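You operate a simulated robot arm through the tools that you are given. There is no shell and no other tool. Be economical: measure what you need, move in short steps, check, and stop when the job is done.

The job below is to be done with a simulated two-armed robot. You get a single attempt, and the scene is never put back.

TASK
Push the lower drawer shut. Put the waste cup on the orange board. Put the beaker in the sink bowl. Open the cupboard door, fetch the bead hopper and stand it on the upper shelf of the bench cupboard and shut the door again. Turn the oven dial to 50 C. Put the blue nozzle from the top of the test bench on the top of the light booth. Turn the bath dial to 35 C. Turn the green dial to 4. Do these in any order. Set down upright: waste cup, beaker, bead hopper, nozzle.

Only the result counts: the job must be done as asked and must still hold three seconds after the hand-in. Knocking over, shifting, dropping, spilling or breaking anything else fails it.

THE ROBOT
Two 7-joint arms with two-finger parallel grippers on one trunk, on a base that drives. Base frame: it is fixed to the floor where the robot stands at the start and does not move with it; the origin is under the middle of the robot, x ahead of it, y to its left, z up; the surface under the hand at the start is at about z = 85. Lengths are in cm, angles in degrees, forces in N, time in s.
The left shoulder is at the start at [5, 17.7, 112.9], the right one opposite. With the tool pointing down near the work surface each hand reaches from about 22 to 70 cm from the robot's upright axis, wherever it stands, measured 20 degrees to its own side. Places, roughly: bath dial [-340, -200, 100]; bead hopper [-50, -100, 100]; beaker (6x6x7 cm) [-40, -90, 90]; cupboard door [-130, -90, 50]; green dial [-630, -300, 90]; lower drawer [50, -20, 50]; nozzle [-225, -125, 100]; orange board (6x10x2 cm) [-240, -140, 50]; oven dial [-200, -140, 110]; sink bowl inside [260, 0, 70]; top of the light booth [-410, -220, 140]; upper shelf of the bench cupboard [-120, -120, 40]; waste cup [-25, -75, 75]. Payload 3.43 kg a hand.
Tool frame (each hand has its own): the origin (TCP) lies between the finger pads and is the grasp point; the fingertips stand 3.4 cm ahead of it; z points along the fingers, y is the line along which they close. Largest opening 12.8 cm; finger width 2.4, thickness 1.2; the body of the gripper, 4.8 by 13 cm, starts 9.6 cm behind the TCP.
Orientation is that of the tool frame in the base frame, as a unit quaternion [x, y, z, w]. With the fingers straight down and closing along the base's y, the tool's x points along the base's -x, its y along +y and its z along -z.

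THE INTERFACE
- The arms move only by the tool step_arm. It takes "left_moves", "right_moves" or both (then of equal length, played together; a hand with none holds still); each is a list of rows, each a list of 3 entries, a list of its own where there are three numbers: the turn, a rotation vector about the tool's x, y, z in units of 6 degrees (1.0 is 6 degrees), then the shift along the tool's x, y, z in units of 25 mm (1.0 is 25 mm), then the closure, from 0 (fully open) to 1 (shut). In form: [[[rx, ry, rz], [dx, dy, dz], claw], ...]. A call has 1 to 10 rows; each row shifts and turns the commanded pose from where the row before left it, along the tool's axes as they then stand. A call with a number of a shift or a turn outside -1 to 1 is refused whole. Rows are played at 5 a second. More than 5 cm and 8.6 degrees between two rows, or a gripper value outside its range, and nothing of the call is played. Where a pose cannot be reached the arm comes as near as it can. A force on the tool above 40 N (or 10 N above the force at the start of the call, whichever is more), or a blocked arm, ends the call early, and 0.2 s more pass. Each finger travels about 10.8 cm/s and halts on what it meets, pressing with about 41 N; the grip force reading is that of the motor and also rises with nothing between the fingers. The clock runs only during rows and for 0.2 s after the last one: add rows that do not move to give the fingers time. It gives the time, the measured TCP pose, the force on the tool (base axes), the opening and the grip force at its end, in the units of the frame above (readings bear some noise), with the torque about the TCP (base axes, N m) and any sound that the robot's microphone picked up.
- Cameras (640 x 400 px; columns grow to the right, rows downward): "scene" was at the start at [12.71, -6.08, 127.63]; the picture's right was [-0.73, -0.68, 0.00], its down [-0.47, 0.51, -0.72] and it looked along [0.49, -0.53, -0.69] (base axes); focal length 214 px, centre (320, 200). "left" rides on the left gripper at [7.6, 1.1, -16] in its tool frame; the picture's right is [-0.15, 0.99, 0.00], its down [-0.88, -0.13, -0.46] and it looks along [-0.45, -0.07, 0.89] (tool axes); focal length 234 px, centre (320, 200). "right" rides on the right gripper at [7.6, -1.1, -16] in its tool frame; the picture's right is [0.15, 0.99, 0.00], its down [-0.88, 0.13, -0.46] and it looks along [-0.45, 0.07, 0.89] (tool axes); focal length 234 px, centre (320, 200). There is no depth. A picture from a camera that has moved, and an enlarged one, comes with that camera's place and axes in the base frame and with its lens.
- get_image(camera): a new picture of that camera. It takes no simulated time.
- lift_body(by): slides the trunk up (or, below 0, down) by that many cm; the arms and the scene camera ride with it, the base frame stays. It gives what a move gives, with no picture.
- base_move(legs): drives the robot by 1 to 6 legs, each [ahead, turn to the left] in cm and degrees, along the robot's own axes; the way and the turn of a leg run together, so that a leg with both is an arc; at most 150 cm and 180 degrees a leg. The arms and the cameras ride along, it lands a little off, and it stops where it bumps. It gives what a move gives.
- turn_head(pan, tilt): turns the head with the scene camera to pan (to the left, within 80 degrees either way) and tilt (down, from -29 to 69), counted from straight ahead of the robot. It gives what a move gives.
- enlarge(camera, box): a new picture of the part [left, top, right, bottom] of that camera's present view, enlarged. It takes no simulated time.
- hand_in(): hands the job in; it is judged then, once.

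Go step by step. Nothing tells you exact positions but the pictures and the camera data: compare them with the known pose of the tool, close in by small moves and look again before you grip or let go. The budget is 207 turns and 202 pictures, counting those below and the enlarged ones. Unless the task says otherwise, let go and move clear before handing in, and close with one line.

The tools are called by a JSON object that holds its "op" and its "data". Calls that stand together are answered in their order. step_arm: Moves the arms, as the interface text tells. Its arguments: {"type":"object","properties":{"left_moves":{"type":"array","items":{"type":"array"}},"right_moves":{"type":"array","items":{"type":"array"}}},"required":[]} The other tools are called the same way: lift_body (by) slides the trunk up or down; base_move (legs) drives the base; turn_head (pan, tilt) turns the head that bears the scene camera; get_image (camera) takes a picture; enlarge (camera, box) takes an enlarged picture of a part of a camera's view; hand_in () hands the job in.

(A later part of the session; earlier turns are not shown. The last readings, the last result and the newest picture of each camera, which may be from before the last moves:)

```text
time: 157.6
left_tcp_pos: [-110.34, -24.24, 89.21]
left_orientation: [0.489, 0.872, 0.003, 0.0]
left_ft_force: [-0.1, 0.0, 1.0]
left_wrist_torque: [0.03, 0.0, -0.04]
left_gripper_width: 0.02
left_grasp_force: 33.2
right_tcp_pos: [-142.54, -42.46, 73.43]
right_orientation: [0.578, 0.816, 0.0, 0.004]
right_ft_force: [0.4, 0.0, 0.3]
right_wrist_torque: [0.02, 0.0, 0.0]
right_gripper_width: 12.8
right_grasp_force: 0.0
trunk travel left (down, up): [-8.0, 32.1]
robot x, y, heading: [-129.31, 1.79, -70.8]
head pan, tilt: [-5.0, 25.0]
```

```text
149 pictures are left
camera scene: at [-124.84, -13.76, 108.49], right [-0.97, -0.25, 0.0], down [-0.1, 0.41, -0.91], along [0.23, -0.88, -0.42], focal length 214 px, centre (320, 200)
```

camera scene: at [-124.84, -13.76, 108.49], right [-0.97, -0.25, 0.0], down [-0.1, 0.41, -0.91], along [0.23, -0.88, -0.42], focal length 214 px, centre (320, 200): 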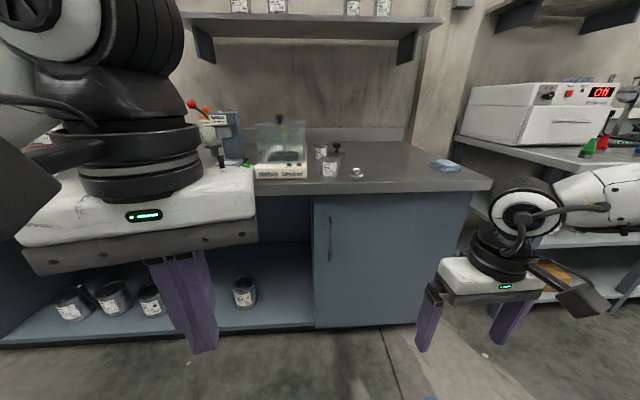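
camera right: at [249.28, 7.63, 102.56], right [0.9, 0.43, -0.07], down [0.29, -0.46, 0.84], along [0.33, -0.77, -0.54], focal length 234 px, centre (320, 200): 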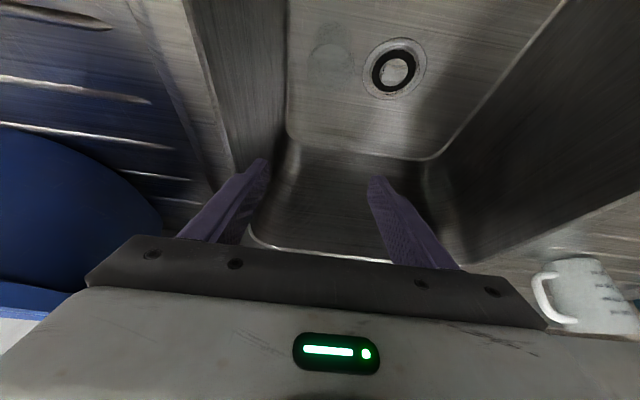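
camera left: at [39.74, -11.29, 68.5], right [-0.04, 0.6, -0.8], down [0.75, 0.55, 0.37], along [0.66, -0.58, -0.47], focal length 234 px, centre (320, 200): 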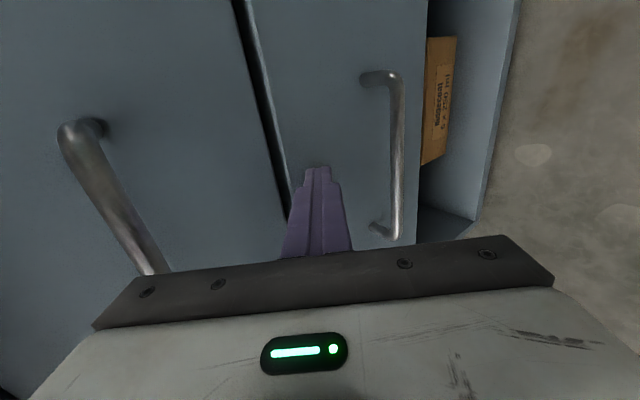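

I bring the right hand to horizontal, pointing at the door, stopping about 8 cm short of the handle.

{"op": "step_arm", "data": {"right_moves": [[[0, -1, 0], [-0.842, 0.46, 0.314], 0.4], [[0, -1, 0], [-0.804, 0.46, 0.4], 0.4], [[0, -1, 0], [-0.758, 0.46, 0.482], 0.4], [[0, -1, 0], [-0.704, 0.46, 0.558], 0.4], [[0, -1, 0], [-0.641, 0.46, 0.629], 0.4], [[0, -1, 0], [-0.572, 0.46, 0.693], 0.4], [[0, -1, 0], [-0.497, 0.46, 0.748], 0.4], [[0, -1, 0], [-0.416, 0.46, 0.796], 0.4], [[0, -1, 0], [-0.33, 0.46, 0.836], 0.4], [[0, -1, 0], [-0.241, 0.46, 0.865], 0.4]]}}

{"op": "step_arm", "data": {"right_moves": [[[0, -1, 0], [-0.149, 0.46, 0.886], 0.4], [[0, -1, 0], [-0.056, 0.46, 0.897], 0.4], [[0, -1, 0], [0.038, 0.46, 0.898], 0.4], [[0, -1, 0], [0.132, 0.46, 0.889], 0.4], [[0, -1, 0], [0.224, 0.46, 0.87], 0.4]]}}

{"op": "get_image", "data": {"camera": "scene"}}

{"op": "get_image", "data": {"camera": "right"}}

```text
time: 159.8
left_tcp_pos: [-110.3, -24.33, 89.35]
left_orientation: [0.489, 0.872, 0.004, 0.0]
left_ft_force: [0.0, -0.3, -0.9]
left_wrist_torque: [0.0, -0.02, 0.0]
left_gripper_width: 0.0
left_grasp_force: 33.3
right_tcp_pos: [-127.88, -58.46, 68.62]
right_orientation: [0.5, 0.704, -0.288, 0.414]
right_ft_force: [0.2, 0.0, -0.2]
right_wrist_torque: [-0.03, -0.03, 0.0]
right_gripper_width: 7.68
right_grasp_force: 0.0
right hand out of reach, approached as far as the arm can: row 9, 10
trunk travel left (down, up): [-8.0, 32.1]
robot x, y, heading: [-129.51, 1.83, -70.4]
head pan, tilt: [-5.0, 25.0]
```

```text
time: 161.0
left_tcp_pos: [-110.37, -24.22, 89.31]
left_orientation: [0.49, 0.872, 0.004, 0.0]
left_ft_force: [0.2, 0.1, 0.4]
left_wrist_torque: [0.0, 0.01, -0.02]
left_gripper_width: 0.0
left_grasp_force: 33.2
right_tcp_pos: [-126.75, -63.7, 75.23]
right_orientation: [0.494, 0.652, -0.35, 0.456]
right_ft_force: [-0.5, -0.3, 0.1]
right_wrist_torque: [0.01, 0.0, -0.04]
right_gripper_width: 7.67
right_grasp_force: 0.0
right hand out of reach, approached as far as the arm can: row 1, 2, 3, 4, 5
trunk travel left (down, up): [-8.0, 32.1]
robot x, y, heading: [-129.38, 1.6, -70.4]
head pan, tilt: [-5.0, 25.0]
```

```text
148 pictures are left
camera scene: at [-124.84, -13.77, 108.49], right [-0.97, -0.25, 0.0], down [-0.1, 0.41, -0.91], along [0.23, -0.88, -0.42], focal length 214 px, centre (320, 200)
```

scene: 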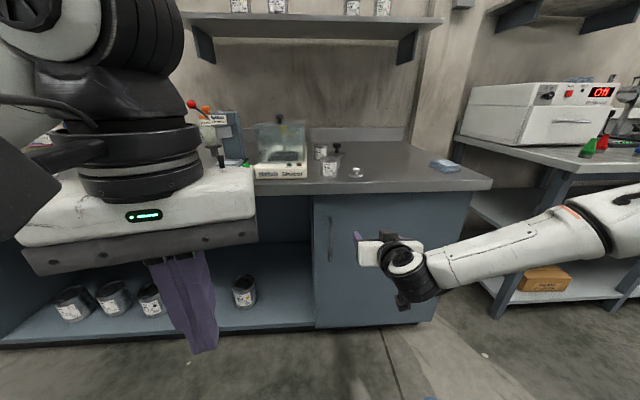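

```text
147 pictures are left
camera right: at [-132.71, -47.02, 73.55], right [0.94, 0.31, -0.14], down [0.1, 0.16, 0.98], along [0.33, -0.94, 0.12], focal length 234 px, centre (320, 200)
```

right: 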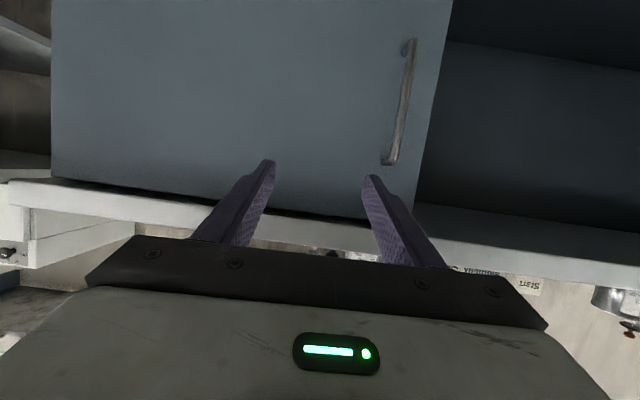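

The arm is at its limit here, with the hand about 9 cm right of the handle. I drive 9 cm closer, then align.

{"op": "base_move", "data": {"legs": [[9, 0]]}}

{"op": "get_image", "data": {"camera": "right"}}

```text
time: 162.1
left_tcp_pos: [-107.34, -32.55, 89.35]
left_orientation: [0.489, 0.872, 0.004, 0.001]
left_ft_force: [0.5, -0.9, -0.2]
left_wrist_torque: [-0.01, 0.0, 0.0]
left_gripper_width: 0.01
left_grasp_force: 33.3
right_tcp_pos: [-123.84, -72.08, 75.3]
right_orientation: [0.493, 0.653, -0.349, 0.457]
right_ft_force: [0.3, 0.3, 0.0]
right_wrist_torque: [-0.01, 0.0, 0.01]
right_gripper_width: 7.67
right_grasp_force: 0.1
trunk travel left (down, up): [-8.0, 32.1]
robot x, y, heading: [-126.84, -6.41, -70.3]
head pan, tilt: [-5.0, 25.0]
```

```text
146 pictures are left
camera right: at [-129.7, -55.38, 73.55], right [0.94, 0.32, -0.14], down [0.1, 0.16, 0.98], along [0.33, -0.94, 0.12], focal length 234 px, centre (320, 200)
```

right: 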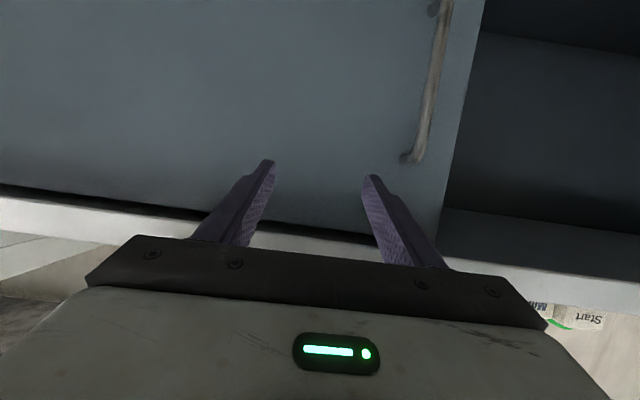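

I shift left and down to line up with the bar, staying about 3 cm short of it.

{"op": "step_arm", "data": {"right_moves": [[[0, 0, 0], [0.576, 0.96, 0.2], 0.4], [[0, 0, 0], [0.576, 0.96, 0.2], 0.4], [[0, 0, 0], [0.576, 0.96, 0.2], 0.4], [[0, 0, 0], [0.576, 0.96, 0.2], 0.4]]}}

{"op": "get_image", "data": {"camera": "right"}}

{"op": "enlarge", "data": {"camera": "scene", "box": [240, 180, 460, 350]}}

```text
time: 163.1
left_tcp_pos: [-107.32, -32.5, 89.14]
left_orientation: [0.489, 0.872, 0.004, 0.0]
left_ft_force: [0.3, 0.3, 0.5]
left_wrist_torque: [0.02, 0.01, 0.02]
left_gripper_width: 0.0
left_grasp_force: 33.0
right_tcp_pos: [-123.55, -68.99, 75.4]
right_orientation: [0.493, 0.654, -0.347, 0.457]
right_ft_force: [0.0, -1.1, 1.2]
right_wrist_torque: [0.03, 0.03, 0.01]
right_gripper_width: 7.68
right_grasp_force: 0.0
right hand out of reach, approached as far as the arm can: row 1, 2, 3, 4
trunk travel left (down, up): [-8.0, 32.1]
robot x, y, heading: [-126.76, -6.26, -70.9]
head pan, tilt: [-5.0, 25.0]
```

```text
145 pictures are left
camera right: at [-129.28, -52.4, 73.51], right [0.94, 0.32, -0.14], down [0.09, 0.16, 0.98], along [0.33, -0.94, 0.12], focal length 234 px, centre (320, 200)
```

right: 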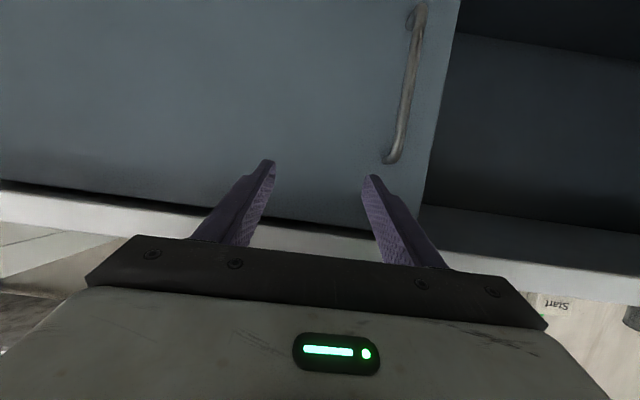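

```text
2.35 times, centred on (350, 265) of scene
camera zoom: at [-121.87, -22.13, 108.49], right [-0.97, -0.25, 0.0], down [-0.11, 0.41, -0.91], along [0.23, -0.88, -0.42], focal length 505 px, centre (249, 47)
```

zoom: 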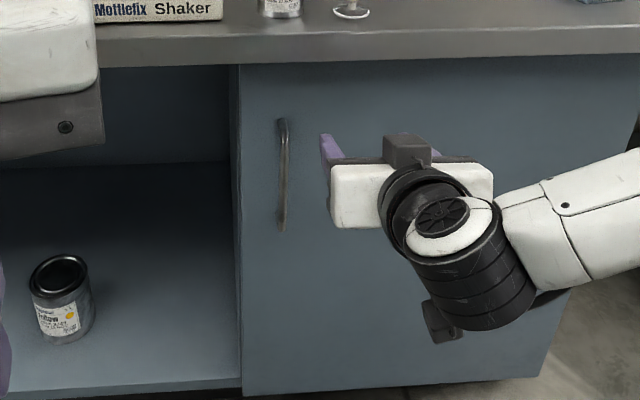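

The limit seems to be lateral: the right arm wants its target about 20° to its own side. I back off, shift the base 14 cm left, and return.

{"op": "base_move", "data": {"legs": [[-12, 0], [0, 90], [15, 0], [0, -90.8], [10, 0]]}}

{"op": "get_image", "data": {"camera": "right"}}

```text
time: 173.8
left_tcp_pos: [-94.64, -25.8, 89.32]
left_orientation: [0.497, 0.868, 0.004, 0.0]
left_ft_force: [-0.2, 0.2, 0.0]
left_wrist_torque: [0.03, 0.02, -0.01]
left_gripper_width: 0.0
left_grasp_force: 32.5
right_tcp_pos: [-111.33, -61.98, 75.27]
right_orientation: [0.499, 0.65, -0.351, 0.453]
right_ft_force: [0.4, -0.1, 1.1]
right_wrist_torque: [0.05, -0.06, 0.01]
right_gripper_width: 7.68
right_grasp_force: 0.0
trunk travel left (down, up): [-8.0, 32.1]
robot x, y, heading: [-113.18, 1.1, -71.2]
head pan, tilt: [-5.0, 25.0]
```

```text
143 pictures are left
camera right: at [-116.93, -45.15, 73.51], right [0.94, 0.3, -0.14], down [0.1, 0.16, 0.98], along [0.32, -0.94, 0.12], focal length 234 px, centre (320, 200)
```

right: 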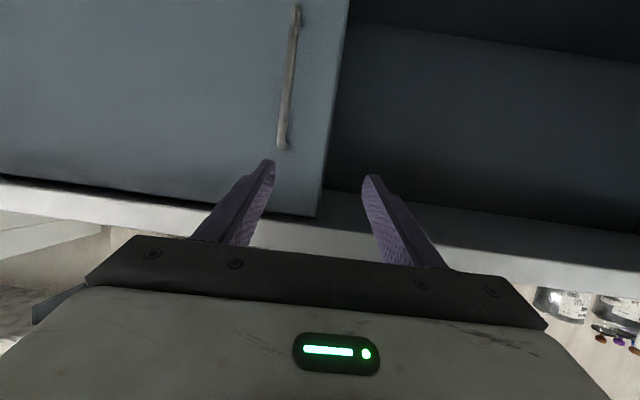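

Now the handle is within the arm's natural zone. I align with it, stopping about 3.5 cm short.

{"op": "step_arm", "data": {"right_moves": [[[0, 0, 0], [0.353, -0.5, 0.76], 0.4], [[0, 0, 0], [0.353, -0.5, 0.76], 0.4], [[0, 0, 0], [0.353, -0.5, 0.76], 0.4], [[0, 0, 0], [0.353, -0.5, 0.76], 0.4]]}}

{"op": "get_image", "data": {"camera": "right"}}

```text
time: 174.8
left_tcp_pos: [-94.76, -25.64, 89.31]
left_orientation: [0.497, 0.868, 0.004, 0.0]
left_ft_force: [0.9, 0.5, -0.7]
left_wrist_torque: [-0.02, -0.01, -0.01]
left_gripper_width: 0.03
left_grasp_force: 32.9
right_tcp_pos: [-113.13, -69.51, 74.52]
right_orientation: [0.504, 0.651, -0.351, 0.446]
right_ft_force: [-0.7, -0.1, 0.1]
right_wrist_torque: [0.0, -0.03, 0.02]
right_gripper_width: 7.67
right_grasp_force: 0.0
right hand out of reach, approached as far as the arm can: row 1, 2, 3, 4
trunk travel left (down, up): [-8.0, 32.1]
robot x, y, heading: [-113.08, 0.78, -71.8]
head pan, tilt: [-5.0, 25.0]
```

```text
142 pictures are left
camera right: at [-118.56, -52.65, 73.06], right [0.94, 0.29, -0.14], down [0.11, 0.14, 0.98], along [0.31, -0.94, 0.11], focal length 234 px, centre (320, 200)
```

right: 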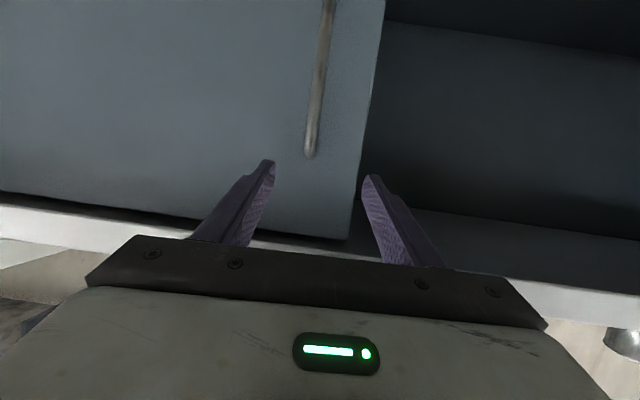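

Still at its limit. I retract the hand slightly and bring the base 9 cm closer.

{"op": "step_arm", "data": {"right_moves": [[[0, 0, 0], [0, 0, -1], 0.4], [[0, 0, 0], [0, 0, -1], 0.4], [[0, 0, 0], [0, 0, -0.6], 0.4]]}}

{"op": "base_move", "data": {"legs": [[9, 0]]}}

{"op": "get_image", "data": {"camera": "right"}}

```text
time: 175.6
left_tcp_pos: [-94.53, -25.65, 89.36]
left_orientation: [0.497, 0.868, 0.004, 0.0]
left_ft_force: [-0.4, -0.3, -0.4]
left_wrist_torque: [0.02, 0.01, -0.02]
left_gripper_width: 0.03
left_grasp_force: 33.2
right_tcp_pos: [-114.49, -63.49, 76.88]
right_orientation: [0.499, 0.65, -0.351, 0.453]
right_ft_force: [-0.8, -0.3, 0.0]
right_wrist_torque: [-0.01, 0.03, 0.0]
right_gripper_width: 7.68
right_grasp_force: 0.0
trunk travel left (down, up): [-8.0, 32.1]
robot x, y, heading: [-113.55, 0.82, -71.7]
head pan, tilt: [-5.0, 25.0]
```

```text
time: 176.7
left_tcp_pos: [-91.86, -34.12, 89.39]
left_orientation: [0.497, 0.868, 0.004, 0.0]
left_ft_force: [1.6, 0.0, 0.5]
left_wrist_torque: [0.04, -0.02, -0.02]
left_gripper_width: 0.01
left_grasp_force: 33.0
right_tcp_pos: [-111.67, -72.08, 76.81]
right_orientation: [0.499, 0.65, -0.351, 0.453]
right_ft_force: [0.5, 1.2, 0.0]
right_wrist_torque: [0.0, 0.0, 0.0]
right_gripper_width: 7.69
right_grasp_force: 0.0
trunk travel left (down, up): [-8.0, 32.1]
robot x, y, heading: [-110.67, -7.91, -71.4]
head pan, tilt: [-5.0, 25.0]
```

```text
141 pictures are left
camera right: at [-117.33, -55.27, 75.04], right [0.94, 0.3, -0.14], down [0.1, 0.16, 0.98], along [0.32, -0.94, 0.12], focal length 234 px, centre (320, 200)
```

right: 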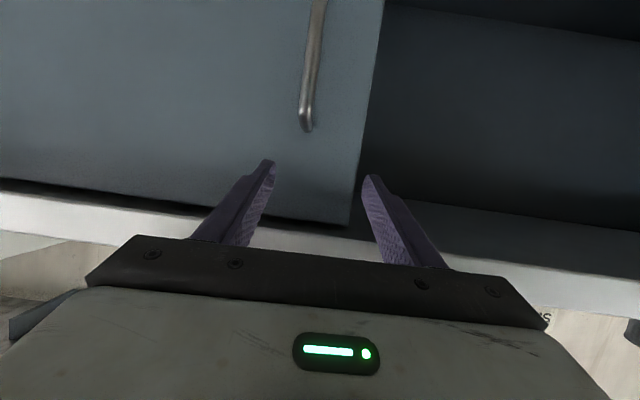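

Now I go down along the bar, still short of it.

{"op": "step_arm", "data": {"right_moves": [[[0, 0, 0], [0.97, -0.205, 0.05], 0.4], [[0, 0, 0], [0.97, -0.205, 0.05], 0.4], [[0, 0, 0], [0.97, -0.205, 0.05], 0.4], [[0, 0, 0], [0.97, -0.205, 0.05], 0.4]]}}

{"op": "get_image", "data": {"camera": "right"}}

```text
time: 177.7
left_tcp_pos: [-91.91, -34.16, 89.44]
left_orientation: [0.498, 0.867, 0.005, 0.001]
left_ft_force: [-0.3, 0.4, 0.6]
left_wrist_torque: [-0.03, -0.03, -0.04]
left_gripper_width: 0.0
left_grasp_force: 32.8
right_tcp_pos: [-111.63, -70.15, 75.48]
right_orientation: [0.503, 0.65, -0.351, 0.447]
right_ft_force: [0.7, -0.5, 0.3]
right_wrist_torque: [-0.04, 0.0, 0.0]
right_gripper_width: 7.67
right_grasp_force: 0.1
right hand out of reach, approached as far as the arm can: row 1, 2, 3, 4
trunk travel left (down, up): [-8.0, 32.1]
robot x, y, heading: [-110.94, -7.71, -71.7]
head pan, tilt: [-5.0, 25.0]
```

```text
140 pictures are left
camera right: at [-117.07, -53.33, 73.92], right [0.95, 0.29, -0.14], down [0.11, 0.14, 0.98], along [0.31, -0.95, 0.11], focal length 234 px, centre (320, 200)
```

right: 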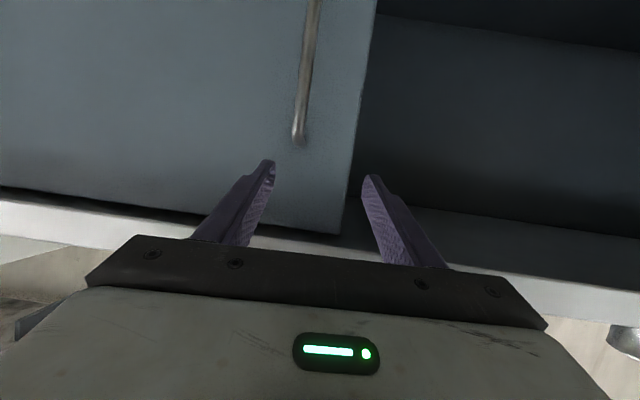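

This is a wrist limit rather than distance, so I use the remaining trunk travel to get down.

{"op": "lift_body", "data": {"by": -8}}

{"op": "get_image", "data": {"camera": "right"}}

```text
time: 178.9
left_tcp_pos: [-91.78, -34.08, 81.28]
left_orientation: [0.497, 0.868, 0.005, 0.0]
left_ft_force: [-0.9, -0.9, 0.1]
left_wrist_torque: [-0.04, 0.01, -0.03]
left_gripper_width: 0.02
left_grasp_force: 32.9
right_tcp_pos: [-111.68, -70.16, 67.54]
right_orientation: [0.504, 0.65, -0.352, 0.447]
right_ft_force: [0.5, 0.8, 0.2]
right_wrist_torque: [-0.01, -0.02, -0.02]
right_gripper_width: 7.68
right_grasp_force: 0.0
trunk travel left (down, up): [0.0, 40.1]
robot x, y, heading: [-110.39, -7.72, -71.2]
head pan, tilt: [-5.0, 25.0]
```

```text
139 pictures are left
camera right: at [-117.07, -53.34, 65.95], right [0.95, 0.29, -0.14], down [0.11, 0.15, 0.98], along [0.31, -0.95, 0.11], focal length 234 px, centre (320, 200)
```

right: 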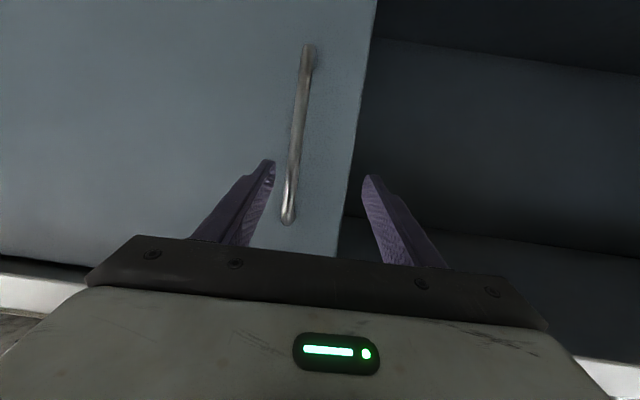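

The bar is between the fingers, nearer the right one. I centre and push on.

{"op": "step_arm", "data": {"right_moves": [[[0, 0, 0], [0, -0.5, 0.1], 0.4], [[0, 0, 0], [0, -0.4, 0.3], 0.4], [[0, 0, 0], [0, 0, 0.6], 0.4], [[0, 0, 0], [0, 0, 0.4], 0.4]]}}

{"op": "get_image", "data": {"camera": "right"}}

{"op": "enlarge", "data": {"camera": "scene", "box": [260, 150, 480, 320]}}

```text
time: 179.9
left_tcp_pos: [-91.82, -34.18, 81.35]
left_orientation: [0.497, 0.868, 0.006, 0.001]
left_ft_force: [-1.0, 0.2, -0.7]
left_wrist_torque: [0.01, 0.01, 0.01]
left_gripper_width: 0.0
left_grasp_force: 32.6
right_tcp_pos: [-112.56, -72.78, 67.54]
right_orientation: [0.506, 0.651, -0.351, 0.443]
right_ft_force: [0.3, -0.2, -0.1]
right_wrist_torque: [0.0, 0.01, 0.0]
right_gripper_width: 7.68
right_grasp_force: 0.1
right hand out of reach, approached as far as the arm can: row 2, 4
trunk travel left (down, up): [0.0, 40.1]
robot x, y, heading: [-110.96, -7.84, -71.4]
head pan, tilt: [-5.0, 25.0]
```

```text
138 pictures are left
camera right: at [-118.0, -55.88, 66.2], right [0.95, 0.29, -0.15], down [0.11, 0.14, 0.98], along [0.3, -0.95, 0.1], focal length 234 px, centre (320, 200)
```

right: 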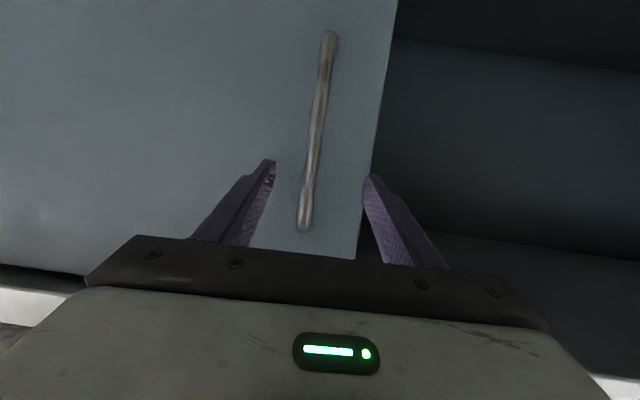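

```text
2.35 times, centred on (370, 235) of scene
camera zoom: at [-106.17, -23.42, 100.49], right [-0.97, -0.23, 0.0], down [-0.1, 0.41, -0.91], along [0.21, -0.88, -0.42], focal length 505 px, centre (202, 118)
```

zoom: 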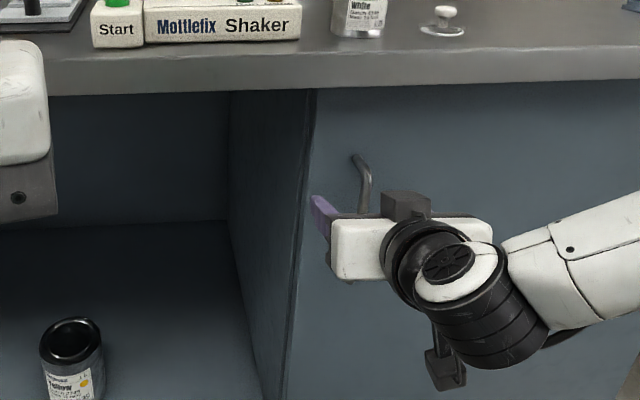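

The tips straddle the bar. I advance the base 1 cm and close.

{"op": "base_move", "data": {"legs": [[1, 0]]}}

{"op": "step_arm", "data": {"right_moves": [[[0, 0, 0], [0, 0, 0], 0.6], [[0, 0, 0], [0, 0, 0], 0.8], [[0, 0, 0], [0, 0, 0], 1], [[0, 0, 0], [0, 0, 0], 1], [[0, 0, 0], [0, 0, 0], 1]]}}

{"op": "get_image", "data": {"camera": "right"}}

```text
time: 180.6
left_tcp_pos: [-91.53, -34.95, 81.5]
left_orientation: [0.497, 0.868, 0.005, 0.0]
left_ft_force: [0.2, -0.1, 0.9]
left_wrist_torque: [-0.04, -0.03, 0.06]
left_gripper_width: 0.0
left_grasp_force: 33.3
right_tcp_pos: [-112.4, -73.59, 67.65]
right_orientation: [0.506, 0.651, -0.352, 0.444]
right_ft_force: [-0.2, 0.4, 0.6]
right_wrist_torque: [0.04, 0.02, -0.01]
right_gripper_width: 7.71
right_grasp_force: 0.1
trunk travel left (down, up): [0.0, 40.1]
robot x, y, heading: [-110.22, -8.7, -71.5]
head pan, tilt: [-5.0, 25.0]
```

```text
time: 181.6
left_tcp_pos: [-91.54, -34.98, 81.44]
left_orientation: [0.498, 0.867, 0.004, 0.001]
left_ft_force: [0.0, -0.1, 0.0]
left_wrist_torque: [0.01, -0.03, 0.0]
left_gripper_width: 0.0
left_grasp_force: 33.3
right_tcp_pos: [-113.36, -73.91, 67.51]
right_orientation: [0.515, 0.643, -0.358, 0.439]
right_ft_force: [-6.4, 5.7, 3.5]
right_wrist_torque: [0.14, -0.7, -0.22]
right_gripper_width: 1.21
right_grasp_force: 45.0
trunk travel left (down, up): [0.0, 40.1]
robot x, y, heading: [-110.26, -8.46, -71.8]
head pan, tilt: [-5.0, 25.0]
stopped in row 4 (right hand): the force on the tool passed its limit at 42 N (the readings are from after the stop); the commanded pose is now the measured one
```

```text
136 pictures are left
camera right: at [-118.14, -56.94, 66.15], right [0.95, 0.26, -0.15], down [0.11, 0.14, 0.98], along [0.28, -0.96, 0.1], focal length 234 px, centre (320, 200)
```

right: 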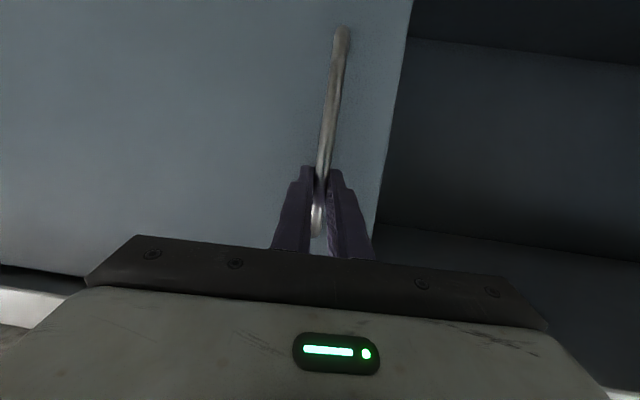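

The bar is gripped. I pull the door along its arc in small steps, turning the hand with it.

{"op": "step_arm", "data": {"right_moves": [[[-0.47, 0, -0.17], [0.286, 0, -0.79], 1], [[-0.47, 0, -0.17], [0.286, 0, -0.79], 1], [[-0.47, 0, -0.17], [0.286, 0, -0.79], 1], [[-0.47, 0, -0.17], [0.286, 0, -0.79], 1], [[-0.47, 0, -0.17], [0.286, 0, -0.79], 1], [[-0.47, 0, -0.17], [0.286, 0, -0.79], 1]]}}

{"op": "get_image", "data": {"camera": "right"}}

{"op": "get_image", "data": {"camera": "scene"}}

```text
time: 182.2
left_tcp_pos: [-91.55, -35.06, 81.24]
left_orientation: [0.497, 0.868, 0.005, 0.0]
left_ft_force: [1.2, -0.1, -0.5]
left_wrist_torque: [-0.02, -0.01, 0.02]
left_gripper_width: 0.01
left_grasp_force: 32.9
right_tcp_pos: [-114.2, -71.72, 67.71]
right_orientation: [0.509, 0.664, -0.336, 0.432]
right_ft_force: [0.5, -1.4, -6.0]
right_wrist_torque: [0.09, -0.68, -0.23]
right_gripper_width: 1.16
right_grasp_force: 45.3
right hand out of reach, approached as far as the arm can: row 1, 2
trunk travel left (down, up): [0.0, 40.1]
robot x, y, heading: [-110.22, -8.67, -71.7]
head pan, tilt: [-5.0, 25.0]
stopped in row 2 (right hand): the force on the tool passed its limit at 46 N (the readings are from after the stop); the commanded pose is now the measured one
```

```text
135 pictures are left
camera right: at [-119.9, -54.97, 67.09], right [0.94, 0.31, -0.14], down [0.12, 0.1, 0.99], along [0.32, -0.95, 0.06], focal length 234 px, centre (320, 200)
```

right: 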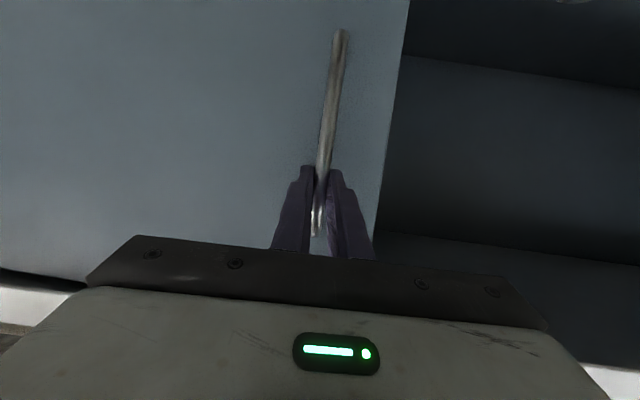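

```text
134 pictures are left
camera scene: at [-106.02, -24.45, 100.48], right [-0.97, -0.23, 0.0], down [-0.1, 0.41, -0.91], along [0.21, -0.88, -0.42], focal length 214 px, centre (320, 200)
```

scene: 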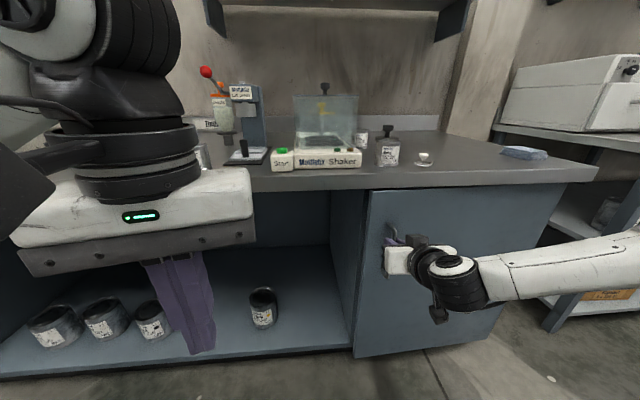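

The door started to move. The arm is near a limit, so I pull with the base instead, gently.

{"op": "base_move", "data": {"legs": [[-6, 0]]}}

{"op": "get_image", "data": {"camera": "right"}}

```text
time: 183.4
left_tcp_pos: [-93.68, -29.16, 81.22]
left_orientation: [0.498, 0.867, 0.005, 0.0]
left_ft_force: [0.6, -0.4, 0.4]
left_wrist_torque: [0.0, 0.03, 0.0]
left_gripper_width: 0.0
left_grasp_force: 33.0
right_tcp_pos: [-117.36, -66.35, 67.67]
right_orientation: [0.519, 0.655, -0.345, 0.427]
right_ft_force: [-0.8, 0.3, -1.9]
right_wrist_torque: [-0.33, -0.93, -0.06]
right_gripper_width: 1.16
right_grasp_force: 44.7
trunk travel left (down, up): [0.0, 40.1]
robot x, y, heading: [-112.2, -2.84, -71.9]
head pan, tilt: [-5.0, 25.0]
stopped in leg 1: the force on the tool passed its limit at 41 N (the readings are from after the stop); the commanded pose is now the measured one
```

```text
133 pictures are left
camera right: at [-122.41, -49.36, 67.05], right [0.95, 0.28, -0.14], down [0.12, 0.1, 0.99], along [0.29, -0.96, 0.06], focal length 234 px, centre (320, 200)
```

right: 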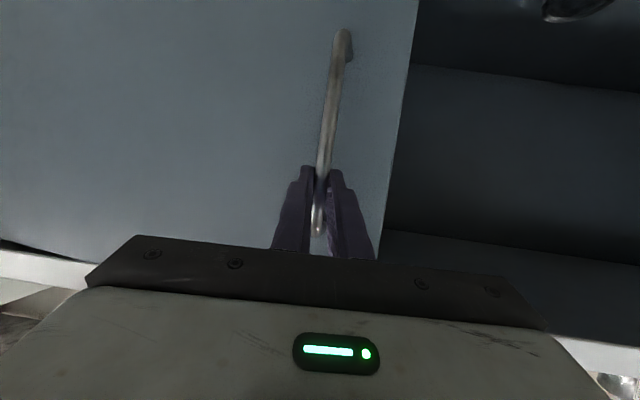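

About 12° open now. I continue with the arm along the arc tangent without turning the hand.

{"op": "step_arm", "data": {"right_moves": [[[0, 0, 0], [0.3, -0.26, -0.7], 1], [[0, 0, 0], [0.3, -0.28, -0.69], 1], [[0, 0, 0], [0.29, -0.31, -0.68], 1], [[0, 0, 0], [0.29, -0.34, -0.66], 1], [[0, 0, 0], [0.28, -0.37, -0.65], 1]]}}

{"op": "get_image", "data": {"camera": "scene"}}

```text
time: 184.4
left_tcp_pos: [-93.42, -29.11, 81.31]
left_orientation: [0.497, 0.868, 0.005, 0.001]
left_ft_force: [-0.1, -0.3, -0.8]
left_wrist_torque: [0.04, 0.0, -0.03]
left_gripper_width: 0.03
left_grasp_force: 32.6
right_tcp_pos: [-122.17, -60.21, 68.15]
right_orientation: [0.524, 0.667, -0.331, 0.414]
right_ft_force: [-1.3, 0.1, -7.6]
right_wrist_torque: [-0.19, -0.75, -0.24]
right_gripper_width: 1.17
right_grasp_force: 44.9
right hand out of reach, approached as far as the arm can: row 2, 3, 4, 5
trunk travel left (down, up): [0.0, 40.1]
robot x, y, heading: [-112.47, -3.01, -71.9]
head pan, tilt: [-5.0, 25.0]
stopped in row 5 (right hand): the force on the tool passed its limit at 41 N (the readings are from after the stop); the commanded pose is now the measured one
```

```text
132 pictures are left
camera scene: at [-108.06, -18.49, 100.51], right [-0.97, -0.23, 0.0], down [-0.1, 0.41, -0.91], along [0.21, -0.88, -0.42], focal length 214 px, centre (320, 200)
```

scene: 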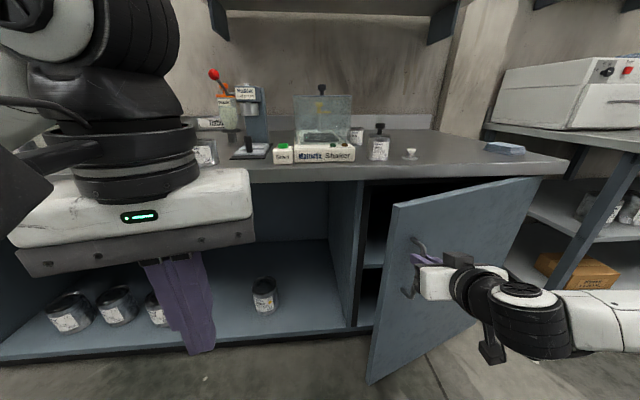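

The door is about 25° open. I keep pulling with combined base back-and-turn moves, which match the arc.

{"op": "base_move", "data": {"legs": [[-4, -4], [-3, -5]]}}

{"op": "get_image", "data": {"camera": "scene"}}

```text
time: 185.8
left_tcp_pos: [-99.58, -24.99, 81.29]
left_orientation: [0.564, 0.825, 0.006, 0.001]
left_ft_force: [0.0, 0.2, -0.6]
left_wrist_torque: [0.01, -0.01, -0.01]
left_gripper_width: 0.0
left_grasp_force: 32.9
right_tcp_pos: [-132.76, -51.27, 68.22]
right_orientation: [0.573, 0.624, -0.363, 0.388]
right_ft_force: [0.8, -0.7, -16.1]
right_wrist_torque: [-0.06, -0.82, 0.09]
right_gripper_width: 1.2
right_grasp_force: 45.2
trunk travel left (down, up): [0.0, 40.1]
robot x, y, heading: [-113.87, 4.39, -81.1]
head pan, tilt: [-5.0, 25.0]
```

```text
131 pictures are left
camera scene: at [-112.31, -12.24, 100.45], right [-1.0, -0.07, 0.0], down [-0.03, 0.42, -0.91], along [0.07, -0.9, -0.42], focal length 214 px, centre (320, 200)
```

scene: 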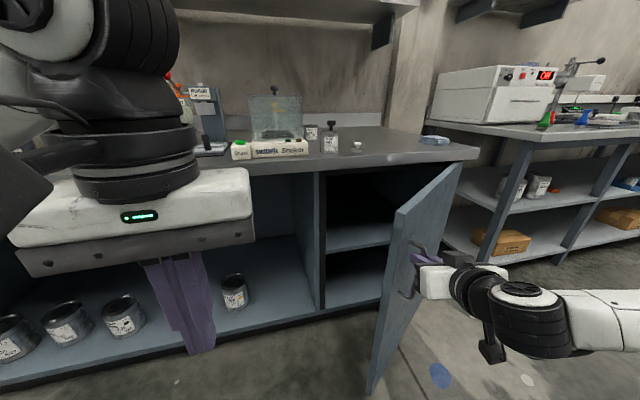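

The door is about 45° open. I release the handle and draw the right hand back; then I'll push the inner face with the left hand.

{"op": "step_arm", "data": {"right_moves": [[[0, 0, 0], [0, 0, 0], 0.8], [[0, 0, 0], [0, 0, 0], 0.6], [[0, 0, 0], [0, 0, 0], 0.6], [[0, 0, 0], [0, 0, -1], 0.6], [[0, 0, 0], [0, 0, -1], 0.6], [[0, 0, 0], [0, 0, -1], 0.6], [[0, 0, 0], [0, 0, -1], 0.6], [[0, 0, 0], [0, 0, -1], 0.6], [[0, 0, 0], [0, 0, -1], 0.6]]}}

{"op": "get_image", "data": {"camera": "scene"}}

{"op": "get_image", "data": {"camera": "right"}}

```text
time: 187.8
left_tcp_pos: [-99.64, -24.91, 81.3]
left_orientation: [0.564, 0.826, 0.003, 0.001]
left_ft_force: [0.2, -0.5, 0.4]
left_wrist_torque: [0.01, 0.01, -0.02]
left_gripper_width: 0.0
left_grasp_force: 33.0
right_tcp_pos: [-132.39, -48.47, 74.12]
right_orientation: [0.572, 0.624, -0.363, 0.389]
right_ft_force: [0.3, 0.0, 0.4]
right_wrist_torque: [0.0, -0.02, 0.0]
right_gripper_width: 5.12
right_grasp_force: 0.1
right hand out of reach, approached as far as the arm can: row 5, 6, 7, 8, 9
trunk travel left (down, up): [0.0, 40.1]
robot x, y, heading: [-113.99, 3.69, -80.6]
head pan, tilt: [-5.0, 25.0]
```

```text
130 pictures are left
camera scene: at [-112.26, -12.13, 100.49], right [-1.0, -0.07, 0.0], down [-0.03, 0.42, -0.91], along [0.06, -0.9, -0.42], focal length 214 px, centre (320, 200)
```

scene: 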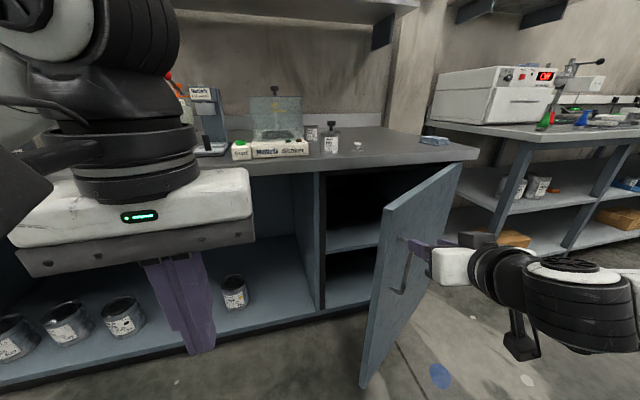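

```text
129 pictures are left
camera right: at [-134.86, -30.89, 74.14], right [0.98, 0.14, -0.14], down [0.14, 0.04, 0.99], along [0.14, -0.99, 0.02], focal length 234 px, centre (320, 200)
```

right: 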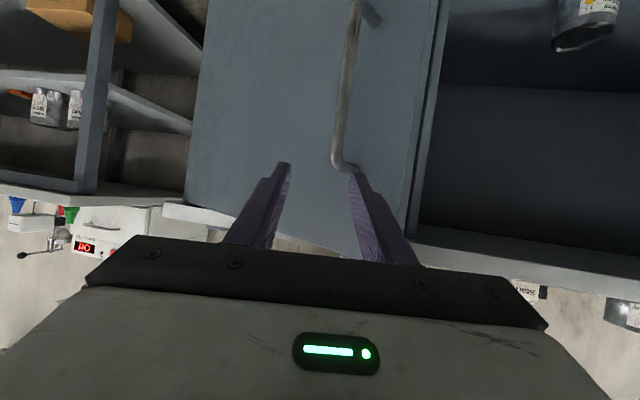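

The handle is free. I raise the right hand and turn it back to pointing down, above door height.

{"op": "step_arm", "data": {"right_moves": [[[0, 0, 0], [-0.92, -0.3, -0.39], 0.6], [[0, 1, 0], [-0.9, -0.3, -0.42], 0.6], [[0, 1, 0], [-0.85, 0, -0.5], 0.6], [[0, 1, 0], [-0.8, 0, -0.6], 0.6], [[0, 1, 0], [-0.7, 0, -0.7], 0.6], [[0, 1, 0], [-0.6, 0, -0.78], 0.6], [[0, 1, 0], [-0.5, 0, -0.85], 0.6], [[0, 1, 0], [-0.4, 0, -0.9], 0.6], [[0, 1, 0], [-0.3, 0, -0.95], 0.6], [[0, 1, 0], [-0.2, 0, -0.97], 0.6]]}}

{"op": "get_image", "data": {"camera": "scene"}}

```text
time: 190.0
left_tcp_pos: [-99.58, -24.81, 81.41]
left_orientation: [0.564, 0.825, 0.003, 0.002]
left_ft_force: [-0.4, 1.0, -0.4]
left_wrist_torque: [-0.09, -0.02, 0.04]
left_gripper_width: 0.0
left_grasp_force: 32.5
right_tcp_pos: [-134.07, -46.98, 98.26]
right_orientation: [0.675, 0.732, -0.064, 0.066]
right_ft_force: [0.3, 0.9, 1.2]
right_wrist_torque: [-0.06, 0.02, -0.02]
right_gripper_width: 5.11
right_grasp_force: 0.2
right hand out of reach, approached as far as the arm can: row 10
trunk travel left (down, up): [0.0, 40.1]
robot x, y, heading: [-114.17, 4.04, -80.8]
head pan, tilt: [-5.0, 25.0]
```

```text
128 pictures are left
camera scene: at [-112.26, -12.01, 100.53], right [-1.0, -0.07, 0.0], down [-0.03, 0.42, -0.91], along [0.06, -0.9, -0.42], focal length 214 px, centre (320, 200)
```

scene: 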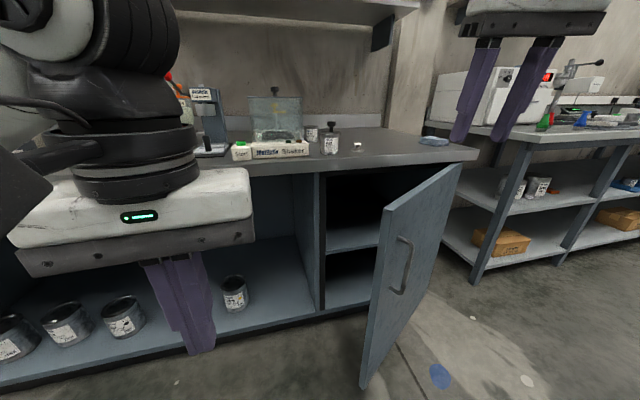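

Now the right hand can come down on the door's inner side. I drive a little closer, move it left over the door edge, and look.

{"op": "base_move", "data": {"legs": [[8, 0]]}}

{"op": "step_arm", "data": {"right_moves": [[[0, 0.6, 0], [-0.75, 0.75, 0], 1], [[0, 0.6, 0], [-0.75, 0.75, 0], 1], [[0, 0.6, 0], [-0.75, 0.75, 0], 1]]}}

{"op": "turn_head", "data": {"pan": -15, "tilt": 40}}

{"op": "get_image", "data": {"camera": "scene"}}

{"op": "get_image", "data": {"camera": "right"}}

```text
time: 191.1
left_tcp_pos: [-98.33, -32.91, 81.35]
left_orientation: [0.564, 0.826, 0.004, 0.001]
left_ft_force: [0.0, -0.2, -0.9]
left_wrist_torque: [-0.01, -0.01, 0.02]
left_gripper_width: 0.01
left_grasp_force: 32.9
right_tcp_pos: [-132.93, -55.05, 98.2]
right_orientation: [0.677, 0.731, -0.065, 0.064]
right_ft_force: [-0.3, 0.5, 0.5]
right_wrist_torque: [0.04, 0.03, 0.01]
right_gripper_width: 5.11
right_grasp_force: 0.1
trunk travel left (down, up): [0.0, 40.1]
robot x, y, heading: [-113.21, -3.67, -81.1]
head pan, tilt: [-5.0, 25.0]
```

```text
time: 191.9
left_tcp_pos: [-98.39, -32.69, 81.29]
left_orientation: [0.564, 0.826, 0.004, 0.001]
left_ft_force: [-0.5, 0.6, 0.3]
left_wrist_torque: [0.01, -0.04, 0.01]
left_gripper_width: 0.0
left_grasp_force: 33.3
right_tcp_pos: [-131.28, -54.44, 92.12]
right_orientation: [0.679, 0.734, -0.002, -0.002]
right_ft_force: [-0.3, 0.4, 1.2]
right_wrist_torque: [0.01, 0.01, -0.04]
right_gripper_width: 0.0
right_grasp_force: 32.9
right hand out of reach, approached as far as the arm can: row 1, 2, 3
trunk travel left (down, up): [0.0, 40.1]
robot x, y, heading: [-113.02, -3.99, -81.1]
head pan, tilt: [-5.0, 25.0]
```

```text
time: 192.7
left_tcp_pos: [-98.48, -32.87, 81.36]
left_orientation: [0.564, 0.826, 0.004, 0.002]
left_ft_force: [0.4, 0.8, 0.2]
left_wrist_torque: [-0.01, 0.0, 0.02]
left_gripper_width: 0.0
left_grasp_force: 33.0
right_tcp_pos: [-131.27, -54.48, 92.15]
right_orientation: [0.679, 0.734, -0.002, -0.002]
right_ft_force: [-0.6, -0.7, 0.0]
right_wrist_torque: [0.0, -0.02, -0.01]
right_gripper_width: 0.01
right_grasp_force: 33.0
trunk travel left (down, up): [0.0, 40.1]
robot x, y, heading: [-112.84, -4.16, -81.0]
head pan, tilt: [-15.0, 40.0]
```

```text
127 pictures are left
camera scene: at [-112.56, -19.26, 98.16], right [-0.99, 0.1, 0.0], down [0.07, 0.64, -0.77], along [-0.08, -0.76, -0.64], focal length 214 px, centre (320, 200)
```

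scene: 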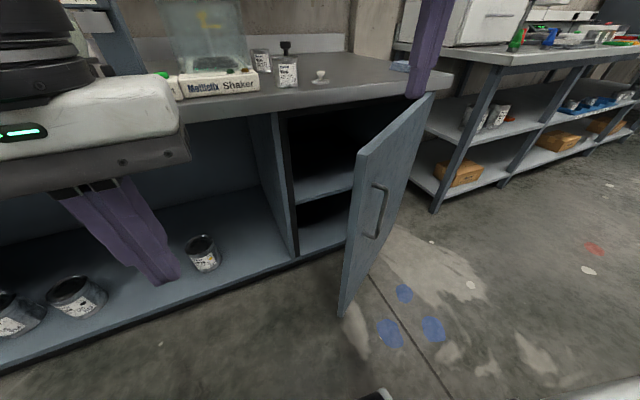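

```text
126 pictures are left
camera right: at [-132.98, -46.95, 108.0], right [0.97, 0.22, 0.0], down [0.2, -0.87, 0.45], along [0.1, -0.44, -0.89], focal length 234 px, centre (320, 200)
```

right: 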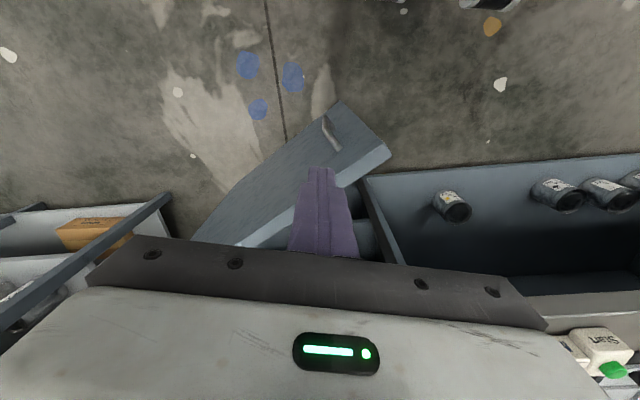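

The door's edge is at (-123,-52.5), about 35° open. I raise the trunk a bit, turn the base left, and bring the hand to the inner side of the edge.

{"op": "lift_body", "data": {"by": 12}}

{"op": "base_move", "data": {"legs": [[0, 10]]}}

{"op": "step_arm", "data": {"right_moves": [[[0, 0, 0], [-0.4, 0.9, 0.4], 1], [[0, 0, 0], [-0.4, 0.9, 0.4], 1], [[0, 0, 0], [-0.4, 0.9, 0.4], 1]]}}

{"op": "get_image", "data": {"camera": "scene"}}

{"op": "get_image", "data": {"camera": "right"}}

```text
time: 194.2
left_tcp_pos: [-98.33, -32.77, 93.35]
left_orientation: [0.564, 0.826, 0.004, 0.002]
left_ft_force: [-0.9, -0.2, 0.4]
left_wrist_torque: [-0.03, -0.02, 0.0]
left_gripper_width: 0.02
left_grasp_force: 32.6
right_tcp_pos: [-131.43, -54.24, 104.11]
right_orientation: [0.679, 0.734, -0.001, -0.003]
right_ft_force: [-0.3, 0.5, 0.2]
right_wrist_torque: [-0.03, -0.02, -0.02]
right_gripper_width: 0.01
right_grasp_force: 33.2
trunk travel left (down, up): [-12.0, 28.1]
robot x, y, heading: [-113.01, -3.56, -81.0]
head pan, tilt: [-15.0, 40.0]
```

```text
time: 195.2
left_tcp_pos: [-93.65, -29.89, 93.24]
left_orientation: [0.492, 0.871, 0.005, 0.001]
left_ft_force: [-0.6, 0.7, -0.7]
left_wrist_torque: [-0.02, -0.01, 0.0]
left_gripper_width: 0.0
left_grasp_force: 33.2
right_tcp_pos: [-122.47, -56.79, 104.14]
right_orientation: [0.614, 0.79, -0.001, -0.002]
right_ft_force: [0.1, 0.4, 0.4]
right_wrist_torque: [-0.02, 0.03, 0.01]
right_gripper_width: 0.0
right_grasp_force: 32.9
trunk travel left (down, up): [-12.0, 28.1]
robot x, y, heading: [-112.96, -3.93, -71.2]
head pan, tilt: [-15.0, 40.0]
```

```text
time: 196.0
left_tcp_pos: [-93.62, -29.93, 93.25]
left_orientation: [0.493, 0.87, 0.004, 0.001]
left_ft_force: [0.0, 0.2, 0.1]
left_wrist_torque: [-0.02, -0.01, 0.0]
left_gripper_width: 0.0
left_grasp_force: 33.1
right_tcp_pos: [-117.96, -56.12, 99.27]
right_orientation: [0.614, 0.789, -0.001, 0.0]
right_ft_force: [0.1, 0.4, -0.5]
right_wrist_torque: [-0.01, 0.02, -0.01]
right_gripper_width: 0.02
right_grasp_force: 32.8
right hand out of reach, approached as far as the arm can: row 1, 2, 3
trunk travel left (down, up): [-12.0, 28.1]
robot x, y, heading: [-113.1, -4.02, -70.9]
head pan, tilt: [-15.0, 40.0]
```

```text
125 pictures are left
camera scene: at [-109.97, -18.99, 110.16], right [-1.0, -0.07, 0.0], down [-0.04, 0.64, -0.77], along [0.05, -0.76, -0.64], focal length 214 px, centre (320, 200)
```

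scene: 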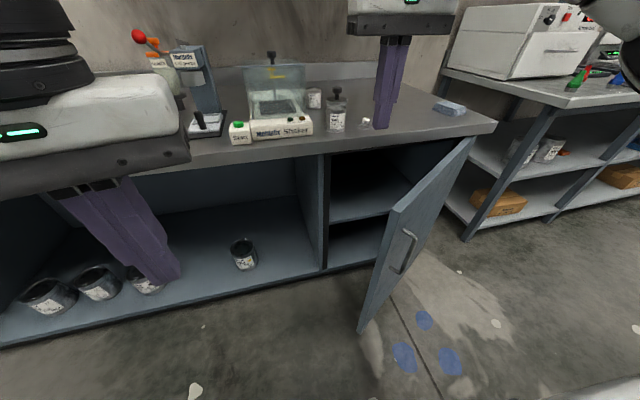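

```text
124 pictures are left
camera right: at [-120.9, -49.05, 115.12], right [0.92, 0.38, 0.0], down [0.34, -0.82, 0.46], along [0.17, -0.42, -0.89], focal length 234 px, centre (320, 200)
```

right: 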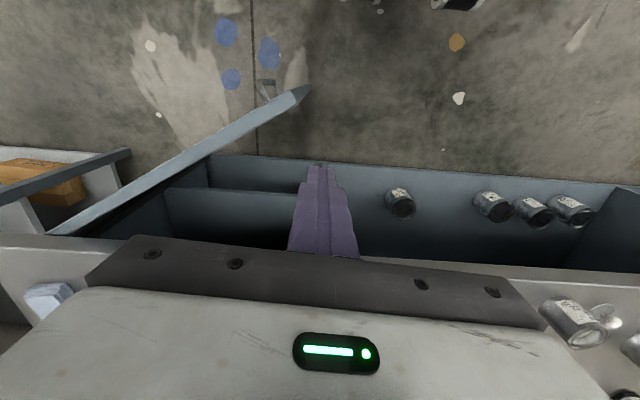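

The hand is on the inner side of the door edge with good clearance. I go down to below the door's top edge.

{"op": "step_arm", "data": {"right_moves": [[[0, 0, 0], [0, 0, 1], 1], [[0, 0, 0], [0, 0, 1], 1], [[0, 0, 0], [0, 0, 1], 1], [[0, 0, 0], [0, 0, 1], 1], [[0, 0, 0], [0, 0, 1], 1], [[0, 0, 0], [0, 0, 1], 1], [[0, 0, 0], [0, 0, 1], 1], [[0, 0, 0], [0, 0, 1], 1], [[0, 0, 0], [0, 0, 1], 1], [[0, 0, 0], [0, 0, 1], 1]]}}

{"op": "step_arm", "data": {"right_moves": [[[0, 0, 0], [-0.5, -0.6, 0], 1], [[0, 0, 0], [-0.5, -0.6, 0], 1], [[0, 0, 0], [-0.3, -0.8, 0], 1], [[0, 0, 0], [-0.1, -0.9, 0], 1], [[0, 0, 0], [0, -1, 0], 1], [[0, 0, 0], [0, -1, 0], 1]]}}

{"op": "get_image", "data": {"camera": "scene"}}

{"op": "get_image", "data": {"camera": "right"}}

```text
time: 198.2
left_tcp_pos: [-93.76, -29.87, 93.3]
left_orientation: [0.493, 0.87, 0.004, 0.002]
left_ft_force: [0.2, -0.5, 0.6]
left_wrist_torque: [0.05, -0.02, 0.0]
left_gripper_width: 0.0
left_grasp_force: 33.2
right_tcp_pos: [-118.25, -56.21, 74.13]
right_orientation: [0.614, 0.789, -0.002, -0.001]
right_ft_force: [0.4, -0.6, -0.7]
right_wrist_torque: [-0.02, 0.04, -0.02]
right_gripper_width: 0.02
right_grasp_force: 32.1
trunk travel left (down, up): [-12.0, 28.1]
robot x, y, heading: [-113.08, -3.47, -71.5]
head pan, tilt: [-15.0, 40.0]
```

```text
time: 199.6
left_tcp_pos: [-93.69, -29.91, 93.2]
left_orientation: [0.492, 0.87, 0.004, 0.002]
left_ft_force: [-0.5, -0.1, 0.4]
left_wrist_torque: [0.0, 0.0, -0.03]
left_gripper_width: 0.0
left_grasp_force: 32.7
right_tcp_pos: [-129.41, -62.53, 74.25]
right_orientation: [0.615, 0.789, -0.001, -0.003]
right_ft_force: [-0.3, 0.6, 0.1]
right_wrist_torque: [-0.01, -0.02, 0.01]
right_gripper_width: 0.0
right_grasp_force: 32.4
trunk travel left (down, up): [-12.0, 28.1]
robot x, y, heading: [-112.57, -3.64, -71.2]
head pan, tilt: [-15.0, 40.0]
```

```text
123 pictures are left
camera scene: at [-109.98, -19.0, 110.16], right [-1.0, -0.07, 0.0], down [-0.04, 0.64, -0.77], along [0.05, -0.76, -0.64], focal length 214 px, centre (320, 200)
```

scene: 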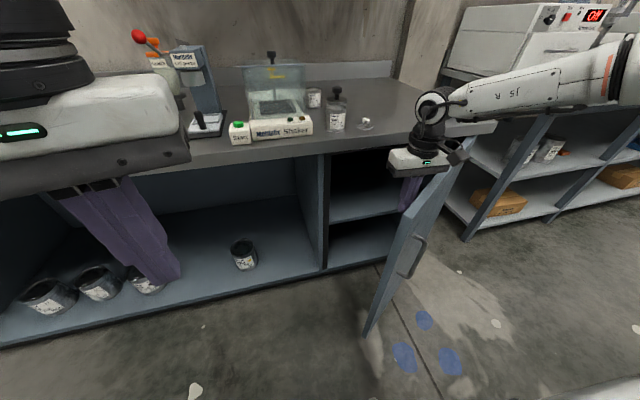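

```text
122 pictures are left
camera right: at [-132.29, -55.54, 90.19], right [0.92, 0.39, 0.0], down [0.35, -0.82, 0.45], along [0.17, -0.42, -0.89], focal length 234 px, centre (320, 200)
```

right: 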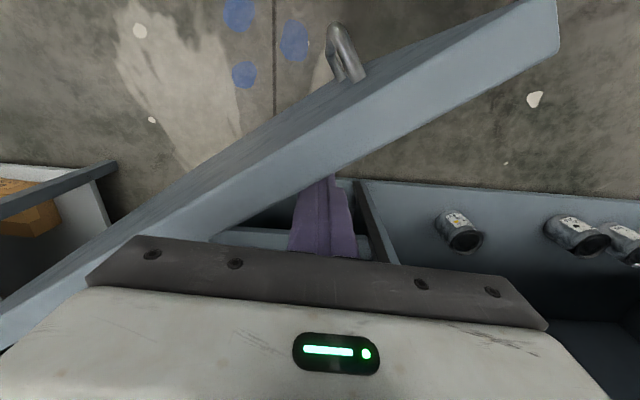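

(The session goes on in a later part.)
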